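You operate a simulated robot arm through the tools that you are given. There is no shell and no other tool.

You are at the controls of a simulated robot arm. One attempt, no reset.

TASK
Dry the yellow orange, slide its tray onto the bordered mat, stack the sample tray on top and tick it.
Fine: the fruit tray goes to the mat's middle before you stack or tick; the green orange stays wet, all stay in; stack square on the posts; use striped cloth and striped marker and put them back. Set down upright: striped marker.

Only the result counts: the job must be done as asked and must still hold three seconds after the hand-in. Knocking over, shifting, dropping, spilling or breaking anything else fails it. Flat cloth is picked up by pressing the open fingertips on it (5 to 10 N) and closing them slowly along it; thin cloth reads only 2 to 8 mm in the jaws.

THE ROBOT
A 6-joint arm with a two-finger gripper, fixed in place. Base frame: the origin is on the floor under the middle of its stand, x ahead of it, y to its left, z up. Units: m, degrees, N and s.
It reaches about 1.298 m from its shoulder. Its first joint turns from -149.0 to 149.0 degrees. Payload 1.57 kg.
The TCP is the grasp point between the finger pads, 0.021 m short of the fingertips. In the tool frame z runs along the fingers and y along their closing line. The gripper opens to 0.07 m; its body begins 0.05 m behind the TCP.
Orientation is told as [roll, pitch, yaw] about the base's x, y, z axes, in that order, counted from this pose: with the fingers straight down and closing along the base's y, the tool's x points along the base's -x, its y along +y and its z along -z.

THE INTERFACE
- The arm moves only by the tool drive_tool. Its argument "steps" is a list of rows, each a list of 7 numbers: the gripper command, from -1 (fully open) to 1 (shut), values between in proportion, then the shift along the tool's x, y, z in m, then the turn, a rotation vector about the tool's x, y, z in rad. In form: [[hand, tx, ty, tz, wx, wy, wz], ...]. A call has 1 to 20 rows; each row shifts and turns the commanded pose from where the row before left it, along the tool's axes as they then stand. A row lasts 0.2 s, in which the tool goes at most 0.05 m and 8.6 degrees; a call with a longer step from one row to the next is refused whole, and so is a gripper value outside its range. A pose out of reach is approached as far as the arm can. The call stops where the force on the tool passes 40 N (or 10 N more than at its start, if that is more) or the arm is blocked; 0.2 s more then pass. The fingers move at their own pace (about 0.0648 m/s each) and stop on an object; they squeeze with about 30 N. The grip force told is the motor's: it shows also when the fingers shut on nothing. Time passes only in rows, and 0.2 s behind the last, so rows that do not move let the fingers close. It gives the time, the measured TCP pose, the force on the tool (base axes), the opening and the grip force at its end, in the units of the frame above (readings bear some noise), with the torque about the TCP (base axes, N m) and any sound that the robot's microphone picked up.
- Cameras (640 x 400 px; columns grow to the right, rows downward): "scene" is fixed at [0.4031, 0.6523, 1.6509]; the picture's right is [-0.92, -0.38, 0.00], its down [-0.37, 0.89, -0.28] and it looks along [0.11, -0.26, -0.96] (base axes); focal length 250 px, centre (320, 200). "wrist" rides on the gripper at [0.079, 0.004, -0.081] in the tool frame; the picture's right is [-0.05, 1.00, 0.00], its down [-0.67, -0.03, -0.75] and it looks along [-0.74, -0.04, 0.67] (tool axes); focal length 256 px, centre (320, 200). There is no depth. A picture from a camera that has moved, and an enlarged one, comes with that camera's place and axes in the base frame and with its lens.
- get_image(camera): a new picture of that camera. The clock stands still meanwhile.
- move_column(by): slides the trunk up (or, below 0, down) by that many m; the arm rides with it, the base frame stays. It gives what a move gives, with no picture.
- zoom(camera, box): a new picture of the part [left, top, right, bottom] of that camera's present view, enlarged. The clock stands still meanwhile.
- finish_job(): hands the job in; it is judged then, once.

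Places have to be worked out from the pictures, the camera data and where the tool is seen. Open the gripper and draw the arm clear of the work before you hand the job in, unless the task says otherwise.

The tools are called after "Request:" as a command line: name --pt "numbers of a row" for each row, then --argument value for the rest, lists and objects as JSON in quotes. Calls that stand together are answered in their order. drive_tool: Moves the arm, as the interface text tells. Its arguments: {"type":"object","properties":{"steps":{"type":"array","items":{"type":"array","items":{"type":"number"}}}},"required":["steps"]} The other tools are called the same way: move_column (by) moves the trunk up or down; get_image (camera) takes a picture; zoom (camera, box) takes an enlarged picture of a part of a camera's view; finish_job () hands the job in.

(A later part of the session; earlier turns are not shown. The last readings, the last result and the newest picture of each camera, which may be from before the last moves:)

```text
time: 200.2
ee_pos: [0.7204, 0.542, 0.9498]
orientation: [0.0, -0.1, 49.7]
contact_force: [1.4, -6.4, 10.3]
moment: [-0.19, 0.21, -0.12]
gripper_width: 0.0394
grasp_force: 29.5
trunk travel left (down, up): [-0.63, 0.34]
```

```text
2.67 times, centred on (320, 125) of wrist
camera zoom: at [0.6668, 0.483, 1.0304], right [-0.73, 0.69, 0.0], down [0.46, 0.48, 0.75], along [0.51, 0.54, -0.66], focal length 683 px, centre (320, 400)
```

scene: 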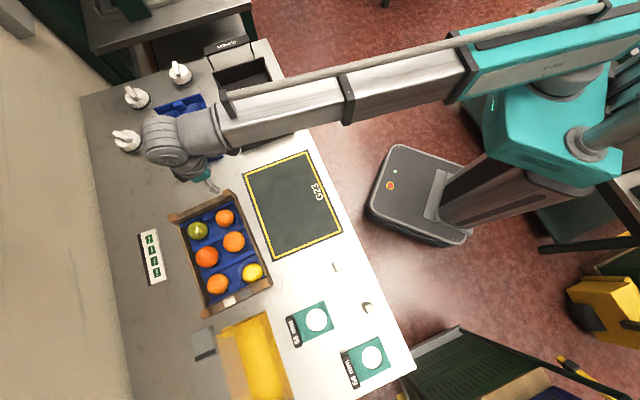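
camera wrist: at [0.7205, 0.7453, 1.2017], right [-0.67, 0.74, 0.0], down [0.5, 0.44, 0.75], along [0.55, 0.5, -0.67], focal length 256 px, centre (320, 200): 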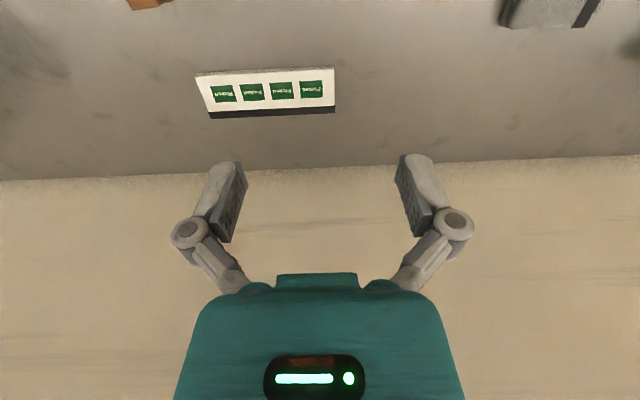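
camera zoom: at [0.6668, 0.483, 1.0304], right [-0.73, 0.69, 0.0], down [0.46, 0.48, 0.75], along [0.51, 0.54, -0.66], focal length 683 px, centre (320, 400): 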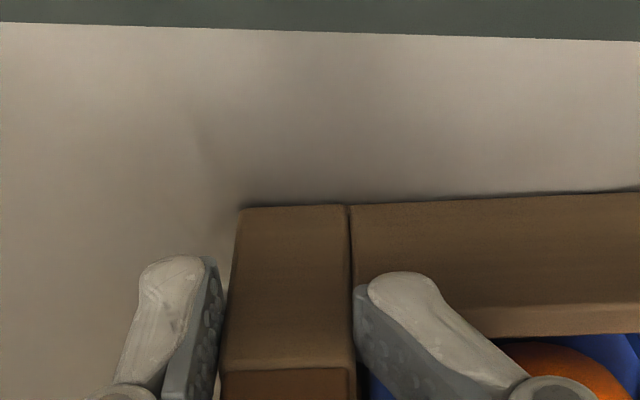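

The inner finger sits on the long wall's top edge (tip z≈0.929) and stops at 39 mm. I rise 5 mm so it can close fully on the post.

Request:
move_column --by 0.005

Request:
drive_tool --pt "0.8 0 0 0 0 0 0" --pt "0.8 0 0 0 0 0 0"

Request:
zoom --camera "wrist" --box '[200, 50, 440, 200]'

```text
time: 200.8
ee_pos: [0.7224, 0.5411, 0.9555]
orientation: [0.1, -0.5, 49.7]
contact_force: [12.5, -1.5, 24.1]
moment: [0.54, 0.3, -0.07]
gripper_width: 0.0313
grasp_force: 30.5
trunk travel left (down, up): [-0.635, 0.335]
```

```text
time: 201.4
ee_pos: [0.7219, 0.5412, 0.9559]
orientation: [0.1, -0.4, 49.7]
contact_force: [15.7, 1.1, 32.1]
moment: [0.95, -0.03, -0.12]
gripper_width: 0.0304
grasp_force: 30.1
trunk travel left (down, up): [-0.635, 0.335]
```

```text
2.67 times, centred on (320, 125) of wrist
camera zoom: at [0.6667, 0.4832, 1.0359], right [-0.73, 0.69, 0.0], down [0.45, 0.48, 0.75], along [0.51, 0.55, -0.66], focal length 683 px, centre (320, 400)
```

zoom: 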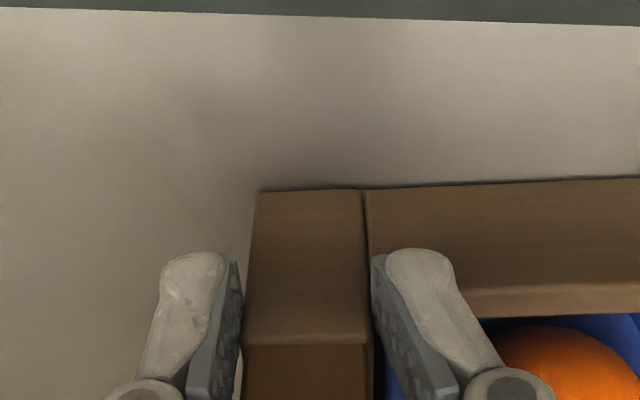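

The tips still press down on something (32 N). I rise a further 6 mm.

Request:
move_column --by 0.006

```text
time: 201.9
ee_pos: [0.7193, 0.5429, 0.9582]
orientation: [0.1, -0.1, 49.8]
contact_force: [-1.3, 0.3, -3.7]
moment: [-0.54, 0.49, 0.22]
gripper_width: 0.0235
grasp_force: 30.1
trunk travel left (down, up): [-0.641, 0.329]
```

Now the jaws hold the post firmly at 23.5 mm with a slight upward pull, good for gliding. I start dragging toward the mat, turning the hand gradually to square the crate.

Request:
drive_tool --pt "0.8 0.005 -0.001 0 0 0 0.003" --pt "0.8 0.0101 -0.002 0 0 0 0.0052" --pt "0.8 0.0101 -0.002 0 0 0 0.0052" --pt "0.8 0.0101 -0.002 0 0 0 0.0052" --pt "0.8 0.0101 -0.002 0 0 0 0.0052"

Request:
get_image --camera "scene"

Request:
zoom --camera "wrist" --box '[0, 0, 640, 100]'

```text
time: 203.1
ee_pos: [0.6982, 0.5019, 0.9593]
orientation: [0.0, -0.1, 48.4]
contact_force: [0.4, -0.5, -3.6]
moment: [0.12, 0.01, -0.03]
gripper_width: 0.0234
grasp_force: 30.2
trunk travel left (down, up): [-0.641, 0.329]
```

```text
taken
```

scene: 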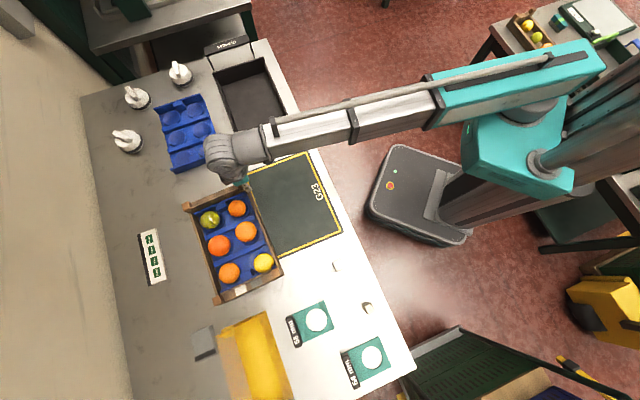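

```text
1.00 times, centred on (320, 50) of wrist (not enlarged: the box is as wide or as high as the picture)
camera zoom: at [0.643, 0.4447, 1.0402], right [-0.71, 0.7, 0.0], down [0.47, 0.47, 0.75], along [0.52, 0.53, -0.67], focal length 256 px, centre (320, 350)
```

zoom: 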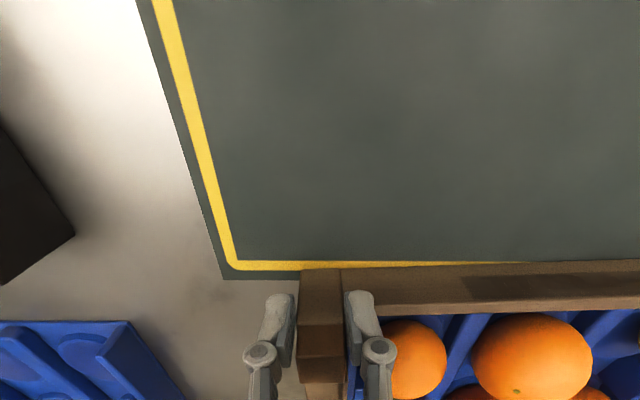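

The crate follows nicely, its front edge now on the mat. I continue the drag.

Request:
drive_tool --pt "0.8 0.0099 -0.0019 0 0 0 0.0037" --pt "0.8 0.0099 -0.0019 0 0 0 0.0037" --pt "0.8 0.0099 -0.002 0 0 0 0.0037" --pt "0.8 0.0099 -0.002 0 0 0 0.0037" --pt "0.8 0.0099 -0.0021 0 0 0 0.0037" --pt "0.8 0.0099 -0.0021 0 0 0 0.0037" --pt "0.8 0.0099 -0.0022 0 0 0 0.0037" --pt "0.8 0.0099 -0.0022 0 0 0 0.0037"

Request:
get_image --camera "scene"

Request:
zoom --camera "wrist" --box '[0, 0, 640, 100]'

```text
time: 204.9
ee_pos: [0.6573, 0.4329, 0.9601]
orientation: [0.0, -0.1, 46.7]
contact_force: [0.2, 0.0, -3.9]
moment: [0.14, 0.02, -0.01]
gripper_width: 0.0235
grasp_force: 29.8
trunk travel left (down, up): [-0.641, 0.329]
```

```text
taken
```

scene: 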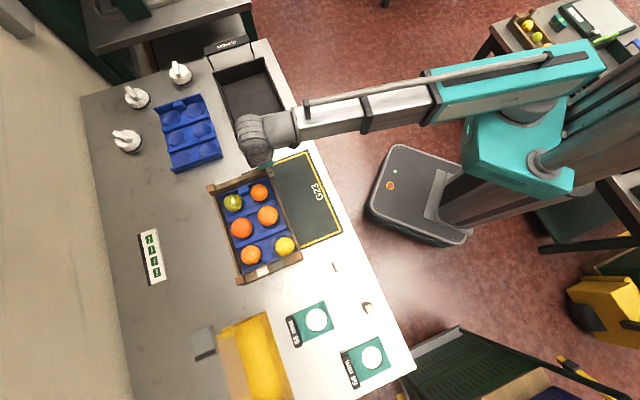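

```text
1.00 times, centred on (320, 50) of wrist (not enlarged: the box is as wide or as high as the picture)
camera zoom: at [0.5998, 0.3776, 1.0402], right [-0.69, 0.72, 0.0], down [0.48, 0.46, 0.75], along [0.54, 0.52, -0.67], focal length 256 px, centre (320, 350)
```

zoom: 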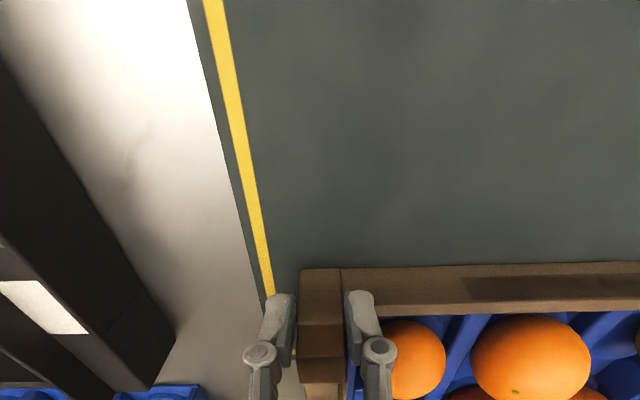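

Going well; the black tray stays ≥8 cm away. I continue for most of the remaining distance, then measure.

Request:
drive_tool --pt "0.8 0.0099 -0.0022 0 0 0 0.0037" --pt "0.8 0.0099 -0.0022 0 0 0 0.0037" --pt "0.8 0.0099 -0.0022 0 0 0 0.0037" --pt "0.8 0.0099 -0.0023 0 0 0 0.0037" --pt "0.8 0.0099 -0.0023 0 0 0 0.0037" --pt "0.8 0.0099 -0.0024 0 0 0 0.0037" --pt "0.8 0.0099 -0.0025 0 0 0 0.0037" --pt "0.8 0.0099 -0.0025 0 0 0 0.0037" --pt "0.8 0.0099 -0.0025 0 0 0 0"

Request:
get_image --camera "scene"

Request:
zoom --camera "scene" --box '[210, 130, 360, 280]'

```text
time: 206.9
ee_pos: [0.6098, 0.3532, 0.959]
orientation: [0.0, -0.1, 45.0]
contact_force: [1.9, -1.2, -3.4]
moment: [0.1, 0.02, -0.06]
gripper_width: 0.0239
grasp_force: 29.9
trunk travel left (down, up): [-0.641, 0.329]
```

```text
taken
```

scene: 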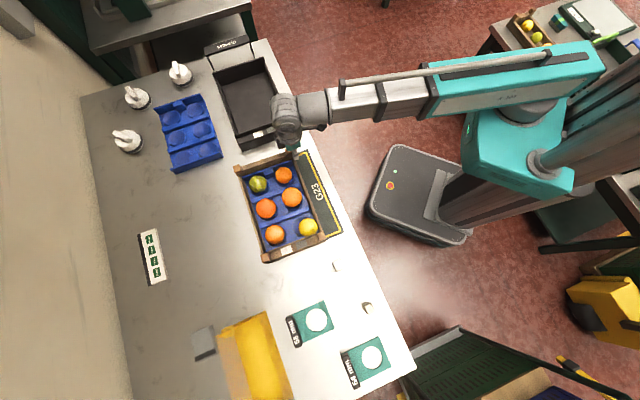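

```text
2.67 times, centred on (285, 205) of scene
camera zoom: at [0.4031, 0.6523, 1.6509], right [-0.92, -0.38, 0.0], down [-0.37, 0.89, -0.28], along [0.11, -0.26, -0.96], focal length 666 px, centre (413, 187)
```

zoom: 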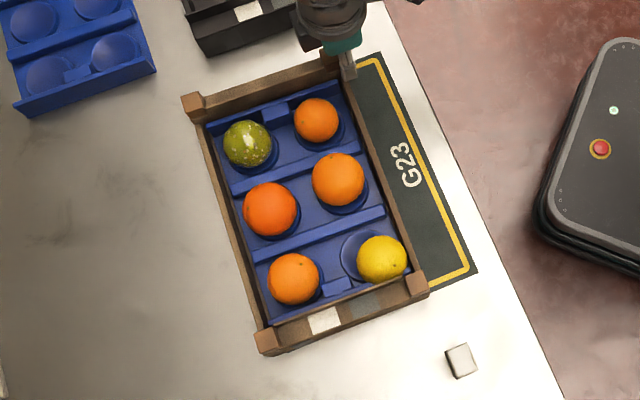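

Crate centre is now at c≈0.782, l≈0.054 with about −1.8° yaw; it needs another 3.4 cm toward the robot and a small counter-turn.

Request:
drive_tool --pt "0.8 0.0074 -0.0007 0 0 0 -0.0112" --pt "0.8 0.0074 -0.0007 0 0 0 -0.0112" --pt "0.8 0.0074 -0.0007 0 0 0 -0.0112" --pt "0.8 0.0074 -0.0007 0 0 0 -0.0112" --pt "0.8 0 0 0 0 0 0"

Request:
zoom --camera "scene" --box '[210, 130, 360, 280]'

```text
time: 208.1
ee_pos: [0.5912, 0.3303, 0.9604]
orientation: [0.1, -0.2, 47.6]
contact_force: [-0.3, -0.2, -4.4]
moment: [-0.01, 0.04, -0.02]
gripper_width: 0.0238
grasp_force: 29.8
trunk travel left (down, up): [-0.641, 0.329]
```

```text
2.67 times, centred on (285, 205) of scene
camera zoom: at [0.4031, 0.6523, 1.6509], right [-0.92, -0.38, 0.0], down [-0.37, 0.89, -0.28], along [0.11, -0.26, -0.96], focal length 666 px, centre (413, 187)
```

zoom: 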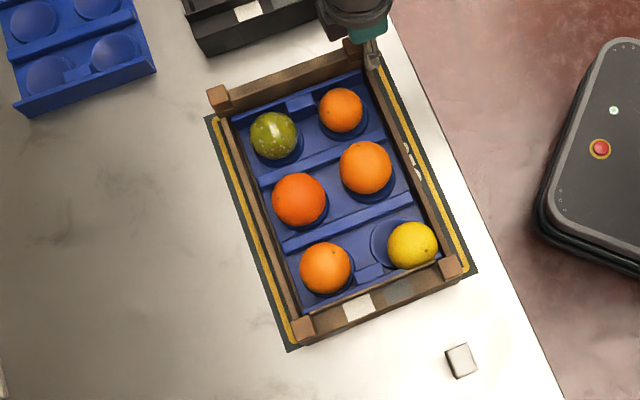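

The crate is now centred on the mat within ~1 mm (c 0.7477, l 0.0534, yaw ≈0.3°). I release the post gently with a small opening and rise.

Request:
move_column --by -0.001

Request:
drive_tool --pt "0.3 0 0 0 0 0 0" --pt "0.15 0 0 0 0 0 0" --pt "0 0 0 0 0 0 0" --pt "-0.05 0 0 0 0 0 0"

Request:
move_column --by 0.12

Request:
zoom --camera "scene" --box '[210, 130, 360, 280]'

```text
time: 208.6
ee_pos: [0.5908, 0.3311, 0.9593]
orientation: [0.0, -0.2, 47.5]
contact_force: [0.4, -1.3, -2.7]
moment: [0.0, 0.0, -0.05]
gripper_width: 0.0236
grasp_force: 29.3
trunk travel left (down, up): [-0.64, 0.33]
```

```text
time: 209.6
ee_pos: [0.5908, 0.3306, 0.9598]
orientation: [-0.1, -0.3, 47.6]
contact_force: [0.2, -0.2, -0.1]
moment: [-0.01, 0.02, -0.02]
gripper_width: 0.0366
grasp_force: 0.1
trunk travel left (down, up): [-0.64, 0.33]
```

```text
time: 211.1
ee_pos: [0.592, 0.3305, 1.0783]
orientation: [0.0, -0.2, 47.6]
contact_force: [0.3, -0.5, 0.4]
moment: [0.02, -0.01, -0.01]
gripper_width: 0.0369
grasp_force: 0.1
trunk travel left (down, up): [-0.76, 0.21]
```

```text
2.67 times, centred on (285, 205) of scene
camera zoom: at [0.4031, 0.6523, 1.6509], right [-0.92, -0.38, 0.0], down [-0.37, 0.89, -0.28], along [0.11, -0.26, -0.96], focal length 666 px, centre (413, 187)
```

zoom: 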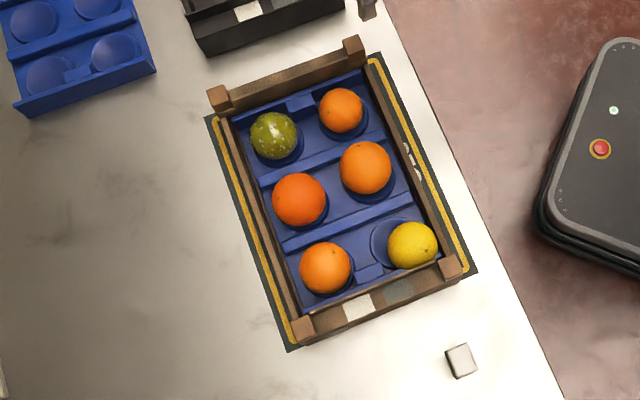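

The crate is in place. The yellow orange was pushed out of its dish into the corner during drying, so I want to compare its top with the post tops before stacking; I go to the robot side and tilt the camera to look level.

Request:
drive_tool --pt "-1 0 0 0 0 0 0.045" --pt "-1 0.0284 0.027 0 0 0 0" --pt "-1 0.0284 0.027 0 0 0 0" --pt "-1 0.0284 0.027 0 0 0 0" --pt "-1 0.0284 0.027 0 0 0 0" --pt "-1 0.0284 0.027 0 0 0 0" --pt "-1 0 0 0 0 -0.122 0" --pt "-1 0 0 0 0 -0.122 0" --pt "-1 0 0 0 0 -0.122 0" --pt "-1 0 0 0 0 -0.122 0" --pt "-1 0 0 0 0 -0.122 0"

Request:
move_column --by -0.16

Request:
get_image --camera "wrist"

```text
time: 213.5
ee_pos: [0.4833, 0.4071, 1.1122]
orientation: [0.0, -35.1, 44.9]
contact_force: [0.1, 0.8, -0.3]
moment: [-0.02, 0.02, -0.02]
gripper_width: 0.0699
grasp_force: 0.1
out of reach, approached as far as the arm can: row 6, 7, 8, 9, 10, 11
trunk travel left (down, up): [-0.76, 0.21]
```

```text
time: 215.3
ee_pos: [0.4839, 0.4072, 0.9524]
orientation: [-0.1, -35.0, 44.9]
contact_force: [-0.5, 1.3, 0.4]
moment: [0.0, 0.01, 0.0]
gripper_width: 0.0704
grasp_force: 0.0
trunk travel left (down, up): [-0.6, 0.37]
```

```text
taken
camera wrist: at [0.402, 0.3312, 0.9732], right [-0.68, 0.74, 0.03], down [0.11, 0.06, 0.99], along [0.73, 0.67, -0.12], focal length 256 px, centre (320, 200)
```

wrist: 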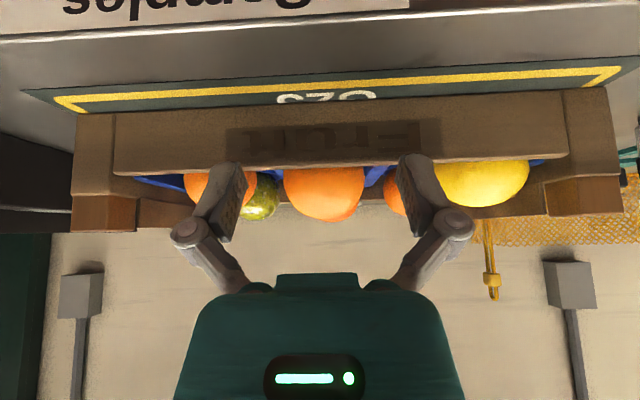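

From the level view: post tops are at z≈0.970, the biggest orange top ≈0.966 and the yellow ≈0.961, so nothing sticks out above the posts. I back up and level the hand, then examine the sample tray.

Request:
move_column --by 0.2

Request:
drive_tool --pt "-1 0 0 0 0 0.122 0" --pt "-1 0 0 0 0 0.122 0" --pt "-1 0 0 0 0 0.122 0" --pt "-1 0 0 0 0 0.122 0" --pt "-1 0 0 0 0 0.122 0" --pt "-1 0 0 0 0 0 0"

Request:
get_image --camera "scene"

Request:
zoom --camera "scene" --box '[200, 40, 305, 160]'

```text
time: 217.5
ee_pos: [0.4837, 0.407, 1.1525]
orientation: [0.0, -35.0, 45.0]
contact_force: [0.1, 0.0, 0.0]
moment: [-0.02, 0.03, -0.01]
gripper_width: 0.0702
grasp_force: 0.0
trunk travel left (down, up): [-0.8, 0.17]
```

```text
time: 218.9
ee_pos: [0.483, 0.4062, 1.1205]
orientation: [0.0, 0.1, 45.0]
contact_force: [-0.2, 0.4, 0.3]
moment: [-0.01, -0.03, 0.01]
gripper_width: 0.0699
grasp_force: 0.0
out of reach, approached as far as the arm can: row 1, 2, 3, 4
trunk travel left (down, up): [-0.8, 0.17]
```

```text
taken
```

scene: 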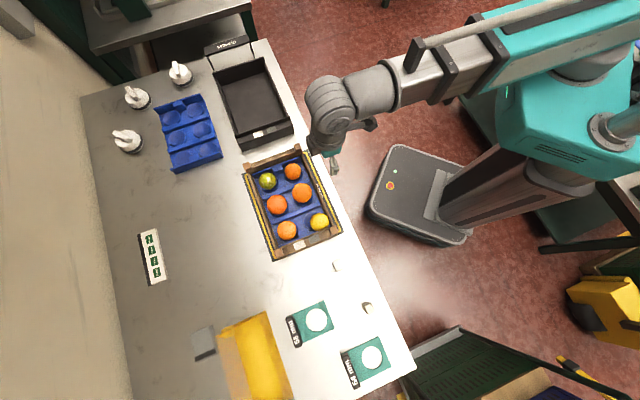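

```text
3.33 times, centred on (252, 100) of scene
camera zoom: at [0.4031, 0.6523, 1.6509], right [-0.92, -0.38, 0.0], down [-0.37, 0.89, -0.28], along [0.11, -0.26, -0.96], focal length 833 px, centre (545, 533)
```

zoom: 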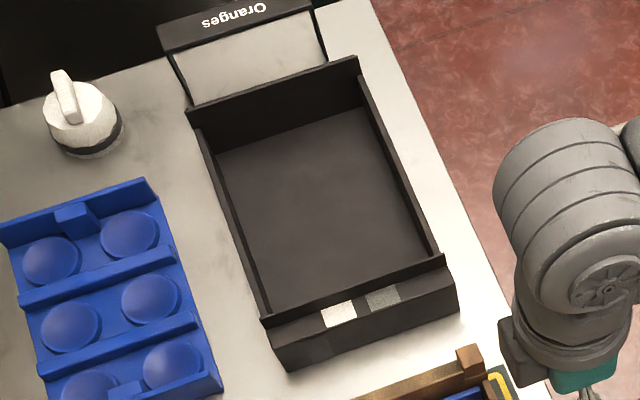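

The black tray has tall end walls, lower long sides and a label ledge toward the crate. I move in front of it for a closer look from the robot side.

Request:
drive_tool --pt "-1 0.0086 -0.0469 0 0 0 0" --pt "-1 0.0086 -0.0469 0 0 0 0" --pt "-1 0.0086 -0.0469 0 0 0 0" --pt "-1 0.0086 -0.0469 0 0 0 0" --pt "-1 0.0086 -0.0469 0 0 0 0" --pt "-1 0.0086 -0.0469 0 0 0 0" --pt "-1 0.0086 -0.0469 0 0 0 0" --pt "-1 0.0086 -0.0469 0 0 0 0"

Request:
get_image --camera "wrist"

Request:
zoom --camera "scene" --box '[200, 40, 305, 160]'

```text
time: 220.7
ee_pos: [0.6991, 0.0909, 1.1188]
orientation: [0.1, 0.0, 45.0]
contact_force: [0.6, 0.0, -0.8]
moment: [-0.02, -0.01, 0.0]
gripper_width: 0.0699
grasp_force: 0.1
out of reach, approached as far as the arm can: row 1
trunk travel left (down, up): [-0.8, 0.17]
```

```text
taken
camera wrist: at [0.6403, 0.0395, 1.1994], right [-0.67, 0.74, 0.0], down [0.5, 0.45, 0.74], along [0.55, 0.5, -0.67], focal length 256 px, centre (320, 200)
```

wrist: 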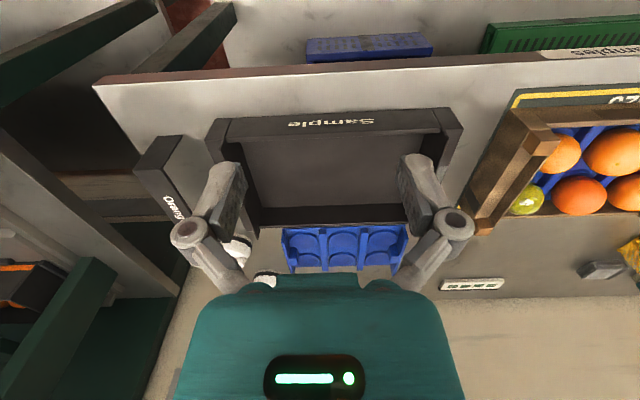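

```text
3.33 times, centred on (252, 100) of scene
camera zoom: at [0.4031, 0.6523, 1.6509], right [-0.92, -0.38, 0.0], down [-0.37, 0.89, -0.28], along [0.11, -0.26, -0.96], focal length 833 px, centre (545, 533)
```

zoom: 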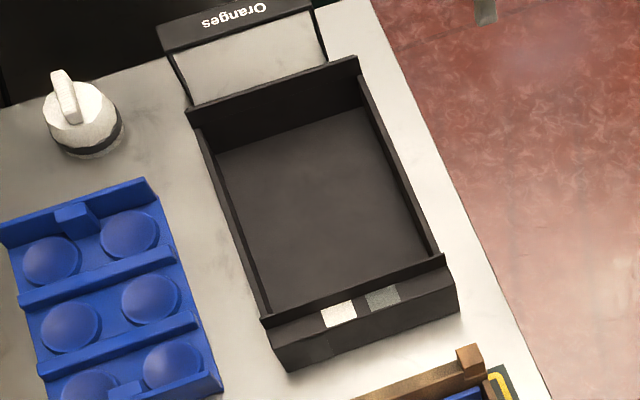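

Request:
zoom --camera "wrist" --box '[200, 90, 480, 240]'

Request:
zoom --camera "wrist" --box '[400, 90, 560, 240]'

```text
2.29 times, centred on (340, 165) of wrist
camera zoom: at [0.6403, 0.0395, 1.1994], right [-0.67, 0.74, 0.0], down [0.5, 0.45, 0.74], along [0.55, 0.5, -0.67], focal length 585 px, centre (274, 280)
```

zoom: 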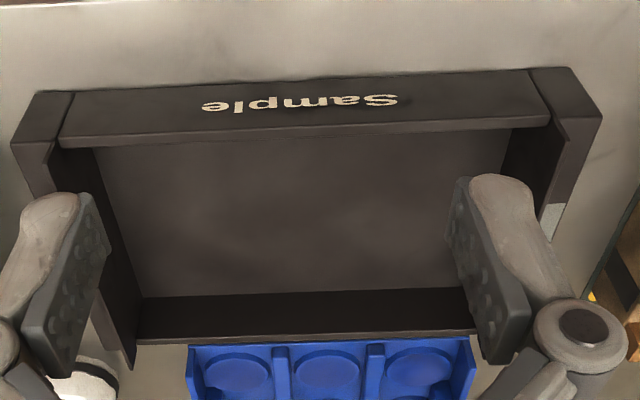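

```text
2.67 times, centred on (480, 165) of wrist
camera zoom: at [0.6403, 0.0395, 1.1994], right [-0.67, 0.74, 0.0], down [0.5, 0.45, 0.74], along [0.55, 0.5, -0.67], focal length 683 px, centre (-107, 293)
```

zoom: 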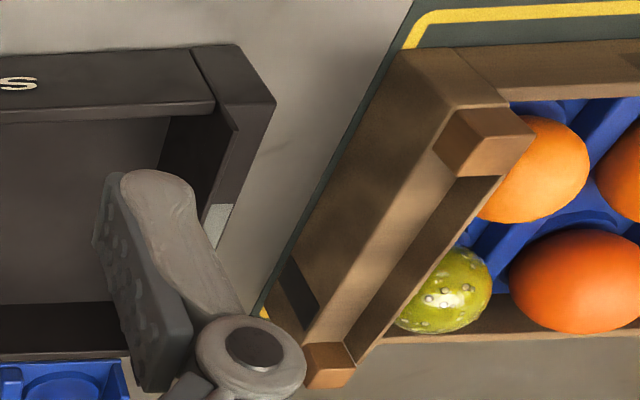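

The tray is ~0.295×0.18 m with 5 cm sides, centre about c=0.741, l=0.4215. I'll grip its near long wall at mid-length with the jaws closing across the wall, so I turn the hand to 135° and move above that wall.

Request:
drive_tool --pt "-1 0 0 0 0 0 -0.1428" --pt "-1 0 0 0 0 0 -0.1428" --pt "-1 0 0 0 0 0 -0.1428" --pt "-1 0 0 0 0 0 -0.1428" --pt "-1 0 0 0 0 0 -0.1428" --pt "-1 0 0 0 0 0 -0.1428" --pt "-1 0 0 0 0 0 -0.1428" --pt "-1 0 0 0 0 0 -0.1428" --pt "-1 0 0 0 0 0 -0.1428" --pt "-1 0 0 0 0 0 -0.1428" --pt "-1 0 0 0 0 0 -0.1428" --pt "-1 -0.0043 -0.0482 0 0 0 0" --pt "-1 -0.0042 -0.0483 0 0 0 0"

Request:
zoom --camera "wrist" --box '[0, 0, 640, 4]'

Request:
get_image --camera "scene"

```text
time: 223.5
ee_pos: [0.7619, 0.1705, 1.1189]
orientation: [-0.1, 0.1, 135.0]
contact_force: [0.5, -0.2, 0.2]
moment: [0.02, 0.02, 0.01]
gripper_width: 0.0699
grasp_force: 0.1
out of reach, approached as far as the arm can: row 12
trunk travel left (down, up): [-0.8, 0.17]
```

```text
1.00 times, centred on (320, 2) of wrist (not enlarged: the box is as wide or as high as the picture)
camera zoom: at [0.8158, 0.1106, 1.1992], right [-0.74, -0.67, 0.0], down [-0.45, 0.5, 0.75], along [-0.5, 0.55, -0.67], focal length 256 px, centre (320, 398)
```

zoom: 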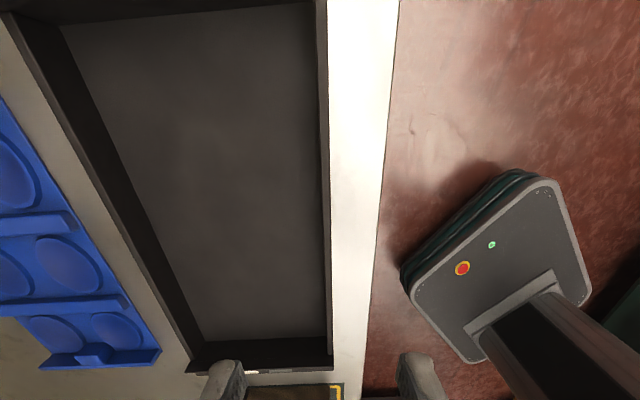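

```text
taken
```

scene: 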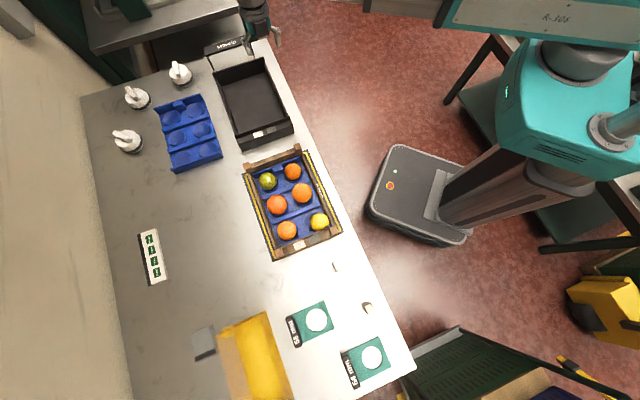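

The wall runs ~4 mm beside my centre line. I correct, narrow the jaws to 40 mm and lower over the wall.

Request:
drive_tool --pt "-0.143 0.0033 0.0044 0 0 0 0" --pt "-0.143 0 0 0 0 0 0"

Request:
move_column --by -0.13

Request:
get_image --camera "wrist"

Request:
zoom --camera "wrist" --box '[0, 0, 640, 4]'

```text
time: 224.1
ee_pos: [0.7608, 0.1637, 1.1192]
orientation: [-0.1, -0.1, 135.0]
contact_force: [-0.9, -0.3, -0.3]
moment: [0.0, -0.01, -0.01]
gripper_width: 0.0403
grasp_force: 0.0
trunk travel left (down, up): [-0.8, 0.17]
```

```text
time: 225.7
ee_pos: [0.7603, 0.1631, 0.988]
orientation: [-0.1, 0.1, 135.0]
contact_force: [0.4, -0.5, 0.5]
moment: [-0.01, -0.03, 0.01]
gripper_width: 0.0401
grasp_force: 0.2
trunk travel left (down, up): [-0.67, 0.3]
```

```text
taken
camera wrist: at [0.8142, 0.1034, 1.0697], right [-0.74, -0.67, 0.0], down [-0.45, 0.5, 0.75], along [-0.5, 0.55, -0.67], focal length 256 px, centre (320, 200)
```

wrist: 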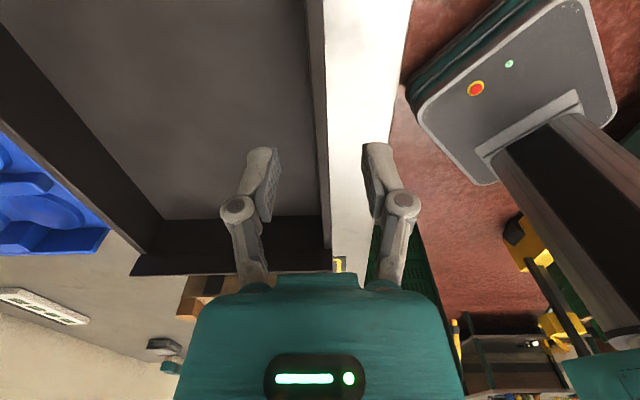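

```text
1.00 times, centred on (320, 2) of wrist (not enlarged: the box is as wide or as high as the picture)
camera zoom: at [0.8142, 0.1034, 1.0697], right [-0.74, -0.67, 0.0], down [-0.45, 0.5, 0.75], along [-0.5, 0.55, -0.67], focal length 256 px, centre (320, 398)
```

zoom: 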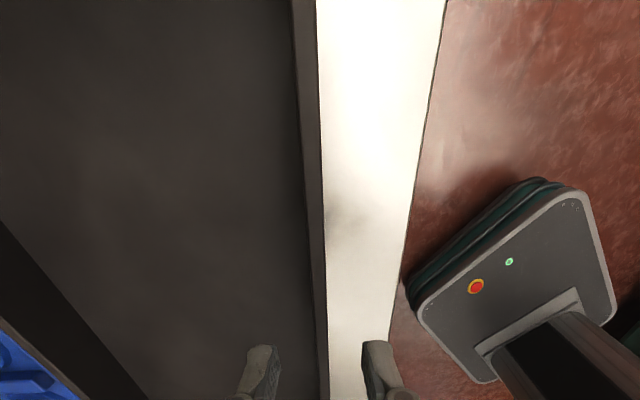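

Well centred. I lower the rest in two steps.

Request:
move_column --by -0.042

Request:
move_column --by -0.007

```text
time: 226.6
ee_pos: [0.7607, 0.1626, 0.9476]
orientation: [0.0, 0.0, 135.0]
contact_force: [-0.2, 0.9, 0.0]
moment: [-0.01, 0.03, -0.01]
gripper_width: 0.04
grasp_force: 0.1
trunk travel left (down, up): [-0.628, 0.342]
```

```text
time: 227.1
ee_pos: [0.7602, 0.1632, 0.9401]
orientation: [0.0, 0.0, 135.0]
contact_force: [0.3, 0.2, -0.9]
moment: [0.03, 0.02, -0.04]
gripper_width: 0.0398
grasp_force: 0.0
trunk travel left (down, up): [-0.621, 0.349]
```

Request:
move_column --by -0.004

Request:
drive_tool --pt "0.1 0 0 0 0 0 0" --pt "0.3 0 0 0 0 0 0" --pt "0.45 0 0 0 0 0 0" --pt "0.6 0 0 0 0 0 0" --pt "0.75 0 0 0 0 0 0" --pt "0.9 0 0 0 0 0 0" --pt "1 0 0 0 0 0 0" --pt "1 0 0 0 0 0 0"

Request:
get_image --camera "wrist"

```text
time: 227.6
ee_pos: [0.7621, 0.1633, 0.9355]
orientation: [0.0, 0.0, 134.9]
contact_force: [0.0, 0.2, 0.1]
moment: [0.0, 0.01, 0.03]
gripper_width: 0.0399
grasp_force: 0.1
trunk travel left (down, up): [-0.617, 0.353]
```

```text
time: 229.4
ee_pos: [0.7604, 0.1615, 0.9358]
orientation: [-0.1, -0.1, 135.0]
contact_force: [-0.4, 0.1, 1.1]
moment: [0.0, -0.01, 0.0]
gripper_width: 0.0073
grasp_force: 29.8
trunk travel left (down, up): [-0.617, 0.353]
```

```text
taken
camera wrist: at [0.8142, 0.1034, 1.0166], right [-0.74, -0.67, 0.0], down [-0.45, 0.5, 0.75], along [-0.5, 0.55, -0.67], focal length 256 px, centre (320, 200)
```

wrist: 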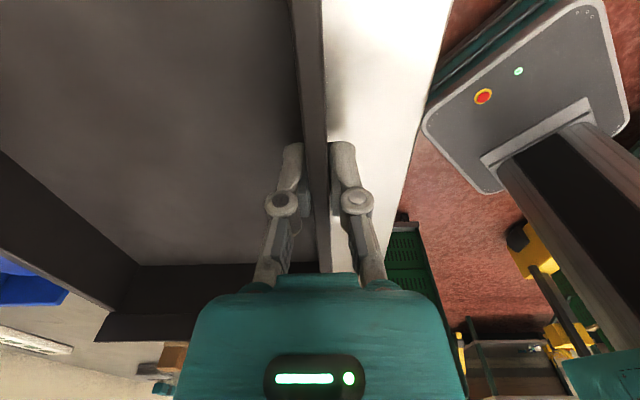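

The wall is gripped (7.3 mm). I lift a little to feel weight and tilt.

Request:
move_column --by 0.008

Request:
zoom --camera "scene" --box '[200, 40, 305, 160]'

```text
time: 230.0
ee_pos: [0.7614, 0.1625, 0.943]
orientation: [-0.1, 0.0, 135.0]
contact_force: [-0.3, 0.5, -0.5]
moment: [-0.08, 0.09, -0.01]
gripper_width: 0.007
grasp_force: 30.1
trunk travel left (down, up): [-0.625, 0.345]
```

```text
3.33 times, centred on (252, 100) of scene
camera zoom: at [0.4031, 0.6523, 1.6509], right [-0.92, -0.38, 0.0], down [-0.37, 0.89, -0.28], along [0.11, -0.26, -0.96], focal length 833 px, centre (545, 533)
```

zoom: 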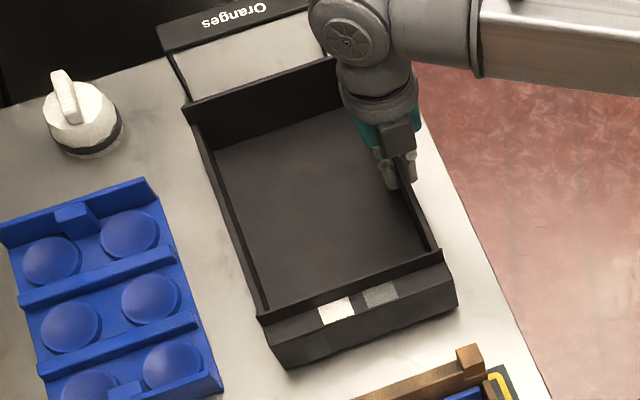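

Light tray (~0.13 kg) and stable. I lift it well clear and carry it along the bench over the crate.

Request:
move_column --by 0.11

Request:
zoom --camera "scene" --box '[180, 20, 320, 160]'

```text
time: 231.4
ee_pos: [0.7614, 0.1618, 1.0531]
orientation: [0.0, 0.0, 135.0]
contact_force: [0.2, 0.6, -1.4]
moment: [-0.08, 0.08, 0.05]
gripper_width: 0.0071
grasp_force: 29.6
trunk travel left (down, up): [-0.735, 0.235]
```

```text
2.86 times, centred on (250, 90) of scene
camera zoom: at [0.4031, 0.6523, 1.6509], right [-0.92, -0.38, 0.0], down [-0.37, 0.89, -0.28], along [0.11, -0.26, -0.96], focal length 714 px, centre (520, 514)
```

zoom: 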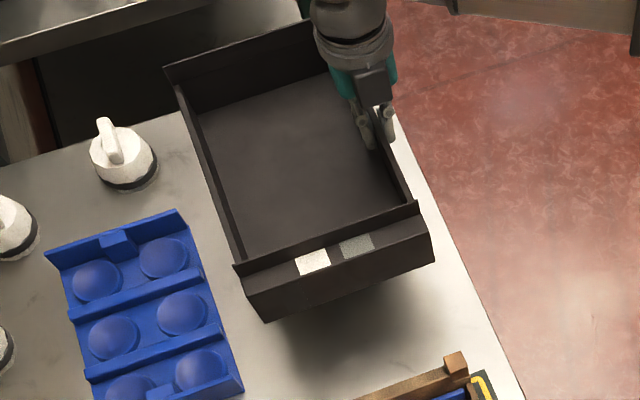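

Request:
drive_tool --pt "1 -0.015 -0.0005 0 0 0 0" --pt "1 -0.025 -0.0005 0 0 0 0" --pt "1 -0.028 -0.0005 0 0 0 0" --pt "1 -0.028 -0.0005 0 0 0 0" --pt "1 -0.028 -0.0005 0 0 0 0" --pt "1 -0.028 -0.0005 0 0 0 0" --pt "1 -0.028 -0.0005 0 0 0 0" --pt "1 -0.028 -0.0005 0 0 0 0" --pt "1 -0.028 -0.0005 0 0 0 0" --pt "1 -0.028 -0.0005 0 0 0 0" --pt "1 -0.028 -0.0005 0 0 0 0" --pt "1 -0.028 -0.0005 0 0 0 0" --pt "1 -0.025 -0.0005 0 0 0 0" --pt "1 -0.013 -0.0002 0 0 0 0" --pt "1 -0.01 0 0 0 0 0" --pt "1 0 0 0 0 0 0"

Request:
get_image --camera "scene"

Request:
get_image --camera "wrist"

```text
time: 234.8
ee_pos: [0.5059, 0.4276, 1.0542]
orientation: [-0.1, 0.0, 134.9]
contact_force: [0.7, 0.4, -1.7]
moment: [-0.06, 0.05, -0.02]
gripper_width: 0.007
grasp_force: 29.7
trunk travel left (down, up): [-0.735, 0.235]
```

```text
taken
```

scene: 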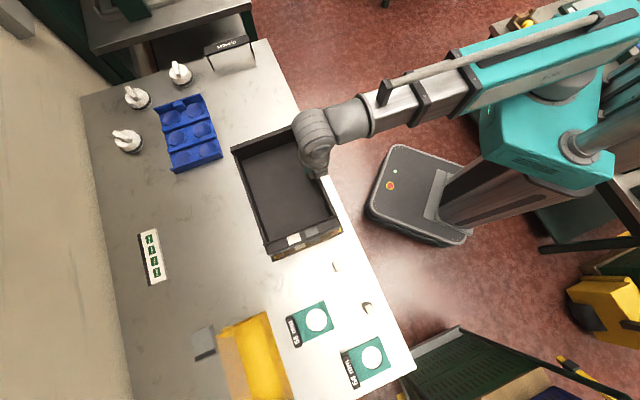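

```text
taken
camera wrist: at [0.5585, 0.3688, 1.1346], right [-0.74, -0.67, 0.0], down [-0.45, 0.5, 0.75], along [-0.5, 0.55, -0.67], focal length 256 px, centre (320, 200)
```

wrist: 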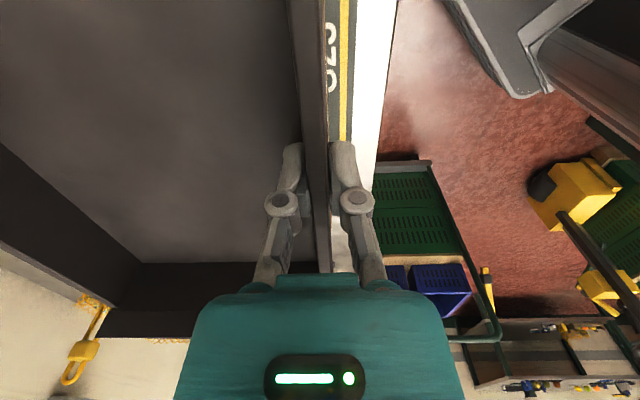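

The tray should now be above the crate. I zoom in to verify alignment of tray and crate corners.

Request:
zoom --camera "scene" --box '[215, 110, 365, 275]'

Request:
zoom --camera "scene" --box '[250, 200, 350, 270]'

Request:
zoom --camera "scene" --box '[220, 120, 320, 190]'

```text
2.42 times, centred on (290, 192) of scene
camera zoom: at [0.4031, 0.6523, 1.6509], right [-0.92, -0.38, 0.0], down [-0.37, 0.89, -0.28], along [0.11, -0.26, -0.96], focal length 606 px, centre (393, 218)
```

zoom: 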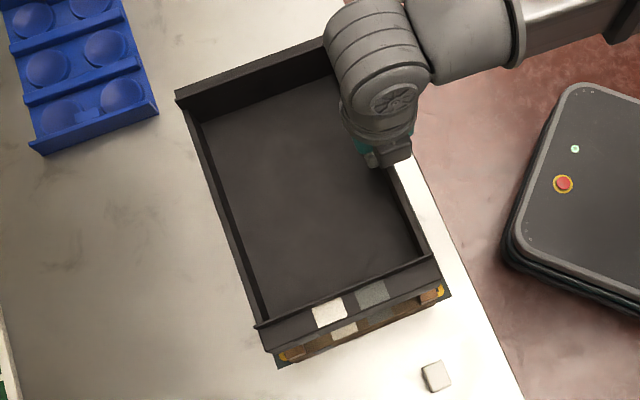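

```text
5.71 times, centred on (300, 235) of scene
camera zoom: at [0.4031, 0.6523, 1.6509], right [-0.92, -0.38, 0.0], down [-0.37, 0.89, -0.28], along [0.11, -0.26, -0.96], focal length 1428 px, centre (434, 0)
```

zoom: 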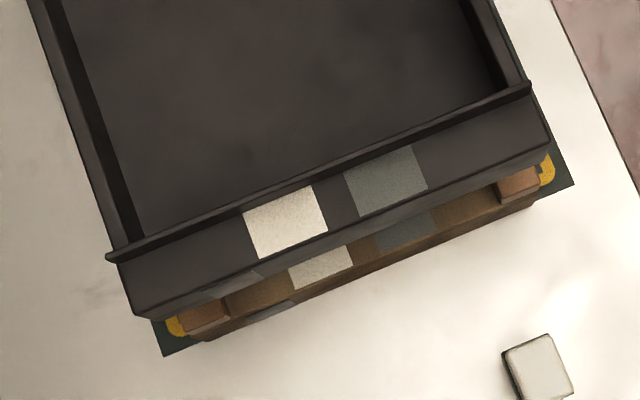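

```text
5.71 times, centred on (270, 155) of scene
camera zoom: at [0.4031, 0.6523, 1.6509], right [-0.92, -0.38, 0.0], down [-0.37, 0.89, -0.28], along [0.11, -0.26, -0.96], focal length 1428 px, centre (606, 457)
```

zoom: 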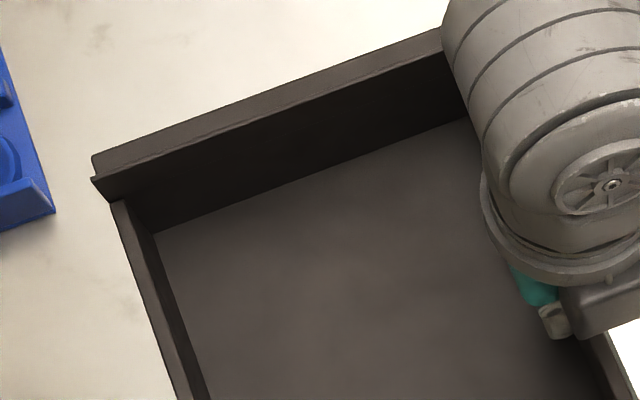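

The view is good but parallax is large at this height. I lower the tray until it is about 1 cm above the posts and compare again.

Request:
move_column --by -0.036

Request:
zoom --camera "scene" --box '[250, 200, 350, 270]'

Request:
zoom --camera "scene" --box '[215, 120, 365, 275]'

Request:
get_image --camera "wrist"

```text
time: 235.6
ee_pos: [0.5044, 0.4279, 1.0177]
orientation: [0.0, 0.1, 135.1]
contact_force: [0.0, 0.2, -1.2]
moment: [-0.05, 0.1, -0.02]
gripper_width: 0.0071
grasp_force: 30.1
trunk travel left (down, up): [-0.699, 0.271]
```

```text
5.71 times, centred on (300, 235) of scene
camera zoom: at [0.4031, 0.6523, 1.6509], right [-0.92, -0.38, 0.0], down [-0.37, 0.89, -0.28], along [0.11, -0.26, -0.96], focal length 1428 px, centre (434, 0)
```

zoom: 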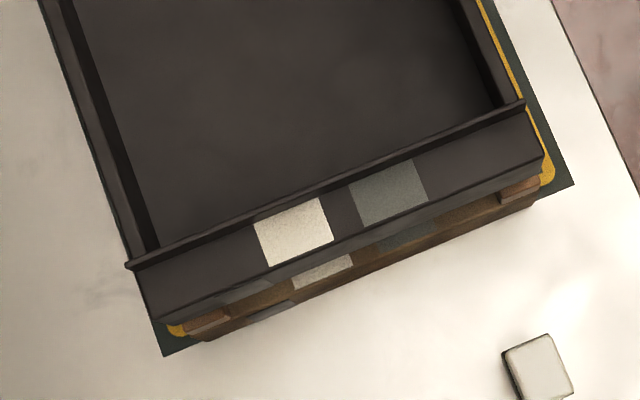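

```text
2.58 times, centred on (290, 198) of scene
camera zoom: at [0.4031, 0.6523, 1.6509], right [-0.92, -0.38, 0.0], down [-0.37, 0.89, -0.28], along [0.11, -0.26, -0.96], focal length 645 px, centre (397, 206)
```

zoom: 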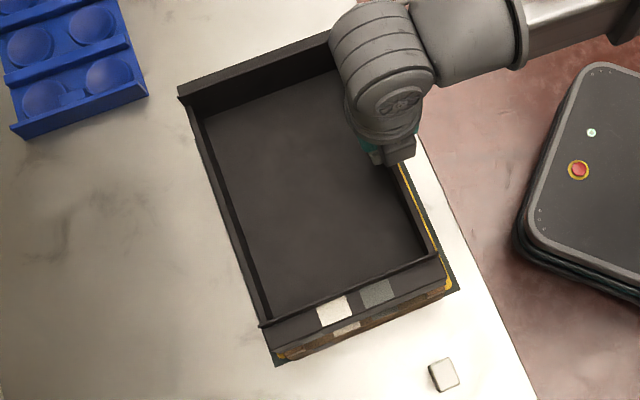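

```text
taken
camera wrist: at [0.5586, 0.3686, 1.0986], right [-0.74, -0.67, 0.0], down [-0.45, 0.5, 0.75], along [-0.5, 0.55, -0.67], focal length 256 px, centre (320, 200)
```

wrist: 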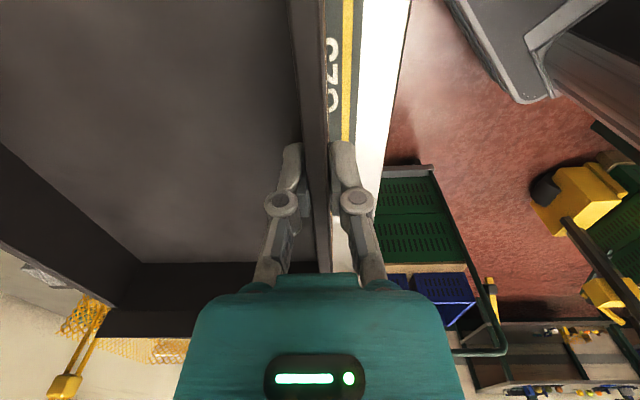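

With the ledge's top edge as reference the tray comes out at c≈0.7497, l≈0.053 – within about 2 mm of the crate's centre and well parallel. I shift 1 mm, then lower onto the posts in small steps.

Request:
drive_tool --pt "1 -0.0005 0.001 0 0 0 0"

Request:
move_column --by -0.007

Request:
move_column --by -0.002

```text
time: 236.0
ee_pos: [0.5038, 0.4287, 1.0176]
orientation: [-0.1, -0.1, 134.9]
contact_force: [-0.4, -0.9, -0.9]
moment: [-0.09, 0.06, 0.02]
gripper_width: 0.0069
grasp_force: 30.1
trunk travel left (down, up): [-0.699, 0.271]
```

```text
time: 236.6
ee_pos: [0.5049, 0.4287, 1.0107]
orientation: [0.0, 0.0, 134.9]
contact_force: [-0.2, -0.5, -1.3]
moment: [-0.06, 0.06, -0.02]
gripper_width: 0.0071
grasp_force: 30.5
trunk travel left (down, up): [-0.692, 0.278]
```

```text
time: 237.1
ee_pos: [0.5051, 0.4279, 1.0089]
orientation: [0.0, -0.1, 135.0]
contact_force: [-0.5, 0.1, -0.6]
moment: [-0.06, 0.08, -0.02]
gripper_width: 0.007
grasp_force: 29.6
trunk travel left (down, up): [-0.69, 0.28]
```

Request:
move_column --by -0.002

Request:
move_column --by -0.0015

```text
time: 237.6
ee_pos: [0.5039, 0.4274, 1.0069]
orientation: [-0.1, 0.1, 134.9]
contact_force: [0.0, -0.3, -0.9]
moment: [-0.02, 0.01, -0.01]
gripper_width: 0.0074
grasp_force: 30.5
trunk travel left (down, up): [-0.688, 0.282]
```

```text
time: 238.1
ee_pos: [0.5046, 0.4268, 1.0068]
orientation: [-0.1, 0.0, 135.0]
contact_force: [1.5, 1.7, 10.1]
moment: [0.06, 0.01, 0.01]
gripper_width: 0.0073
grasp_force: 29.9
trunk travel left (down, up): [-0.687, 0.283]
```

Contact at exactly the expected height (tray bottom ≈0.971 = post tops). I ease the force and look before releasing.

Request:
move_column --by 0.0008

Request:
zoom --camera "scene" --box '[250, 200, 350, 270]'

Request:
zoom --camera "scene" --box '[215, 120, 365, 275]'

```text
time: 238.7
ee_pos: [0.5041, 0.4277, 1.0066]
orientation: [0.0, 0.0, 135.0]
contact_force: [-1.0, -0.4, -1.3]
moment: [-0.06, 0.0, 0.0]
gripper_width: 0.0069
grasp_force: 29.6
trunk travel left (down, up): [-0.687, 0.283]
```

```text
5.71 times, centred on (300, 235) of scene
camera zoom: at [0.4031, 0.6523, 1.6509], right [-0.92, -0.38, 0.0], down [-0.37, 0.89, -0.28], along [0.11, -0.26, -0.96], focal length 1428 px, centre (434, 0)
```

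zoom: 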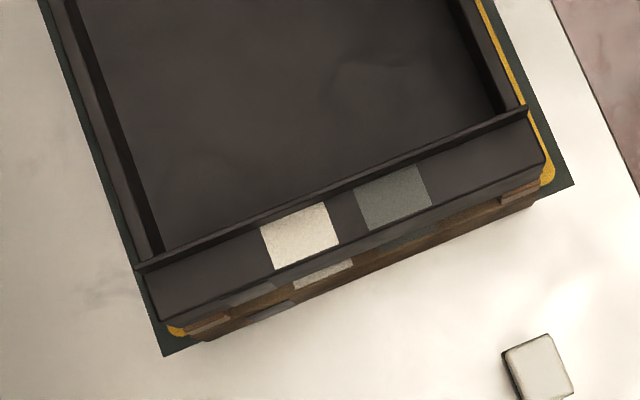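

```text
2.58 times, centred on (290, 198) of scene
camera zoom: at [0.4031, 0.6523, 1.6509], right [-0.92, -0.38, 0.0], down [-0.37, 0.89, -0.28], along [0.11, -0.26, -0.96], focal length 645 px, centre (397, 206)
```

zoom: 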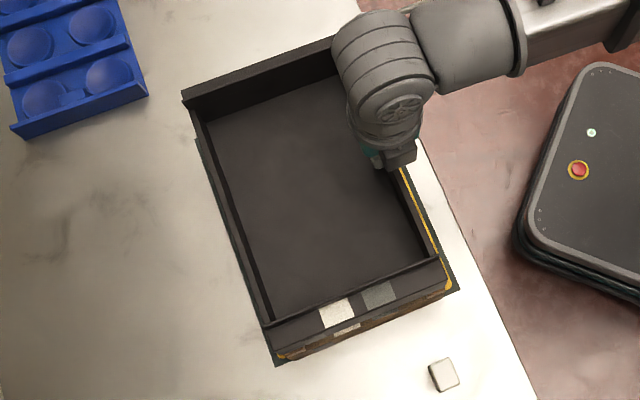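

Looks square on the posts. I open slowly and withdraw straight up.

Request:
drive_tool --pt "0.7 0 0 0 0 0 0" --pt "0.5 0 0 0 0 0 0" --pt "0.3 0 0 0 0 0 0" --pt "0.1 0 0 0 0 0 0" --pt "0 0 0 0 0 0 0"

Request:
move_column --by 0.1

Request:
get_image --camera "wrist"

Request:
zoom --camera "scene" --box '[215, 120, 365, 275]'

```text
time: 239.8
ee_pos: [0.504, 0.4283, 1.0064]
orientation: [0.1, -0.1, 134.9]
contact_force: [0.2, 0.4, -0.1]
moment: [0.02, -0.01, 0.02]
gripper_width: 0.0351
grasp_force: 0.0
trunk travel left (down, up): [-0.687, 0.283]
```

```text
time: 241.2
ee_pos: [0.5043, 0.4283, 1.1065]
orientation: [0.0, 0.0, 135.0]
contact_force: [-0.5, 0.7, -0.8]
moment: [0.01, 0.02, -0.02]
gripper_width: 0.0349
grasp_force: 0.1
trunk travel left (down, up): [-0.787, 0.183]
```

```text
taken
camera wrist: at [0.5576, 0.3689, 1.1869], right [-0.74, -0.67, 0.0], down [-0.45, 0.5, 0.75], along [-0.5, 0.55, -0.67], focal length 256 px, centre (320, 200)
```

wrist: 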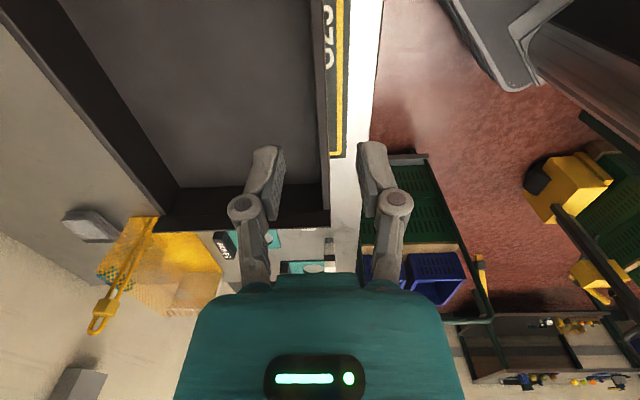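

```text
2.58 times, centred on (290, 198) of scene
camera zoom: at [0.4031, 0.6523, 1.6509], right [-0.92, -0.38, 0.0], down [-0.37, 0.89, -0.28], along [0.11, -0.26, -0.96], focal length 645 px, centre (397, 206)
```

zoom: 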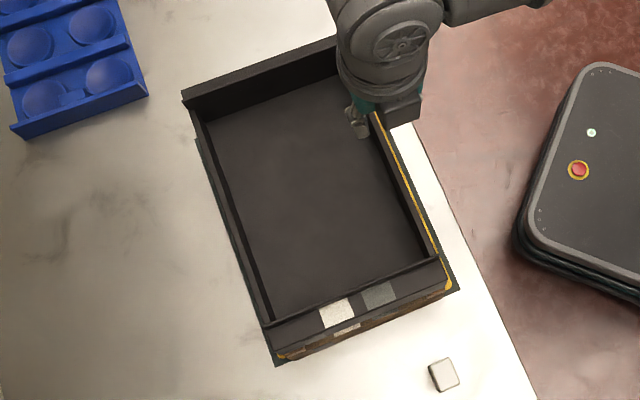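

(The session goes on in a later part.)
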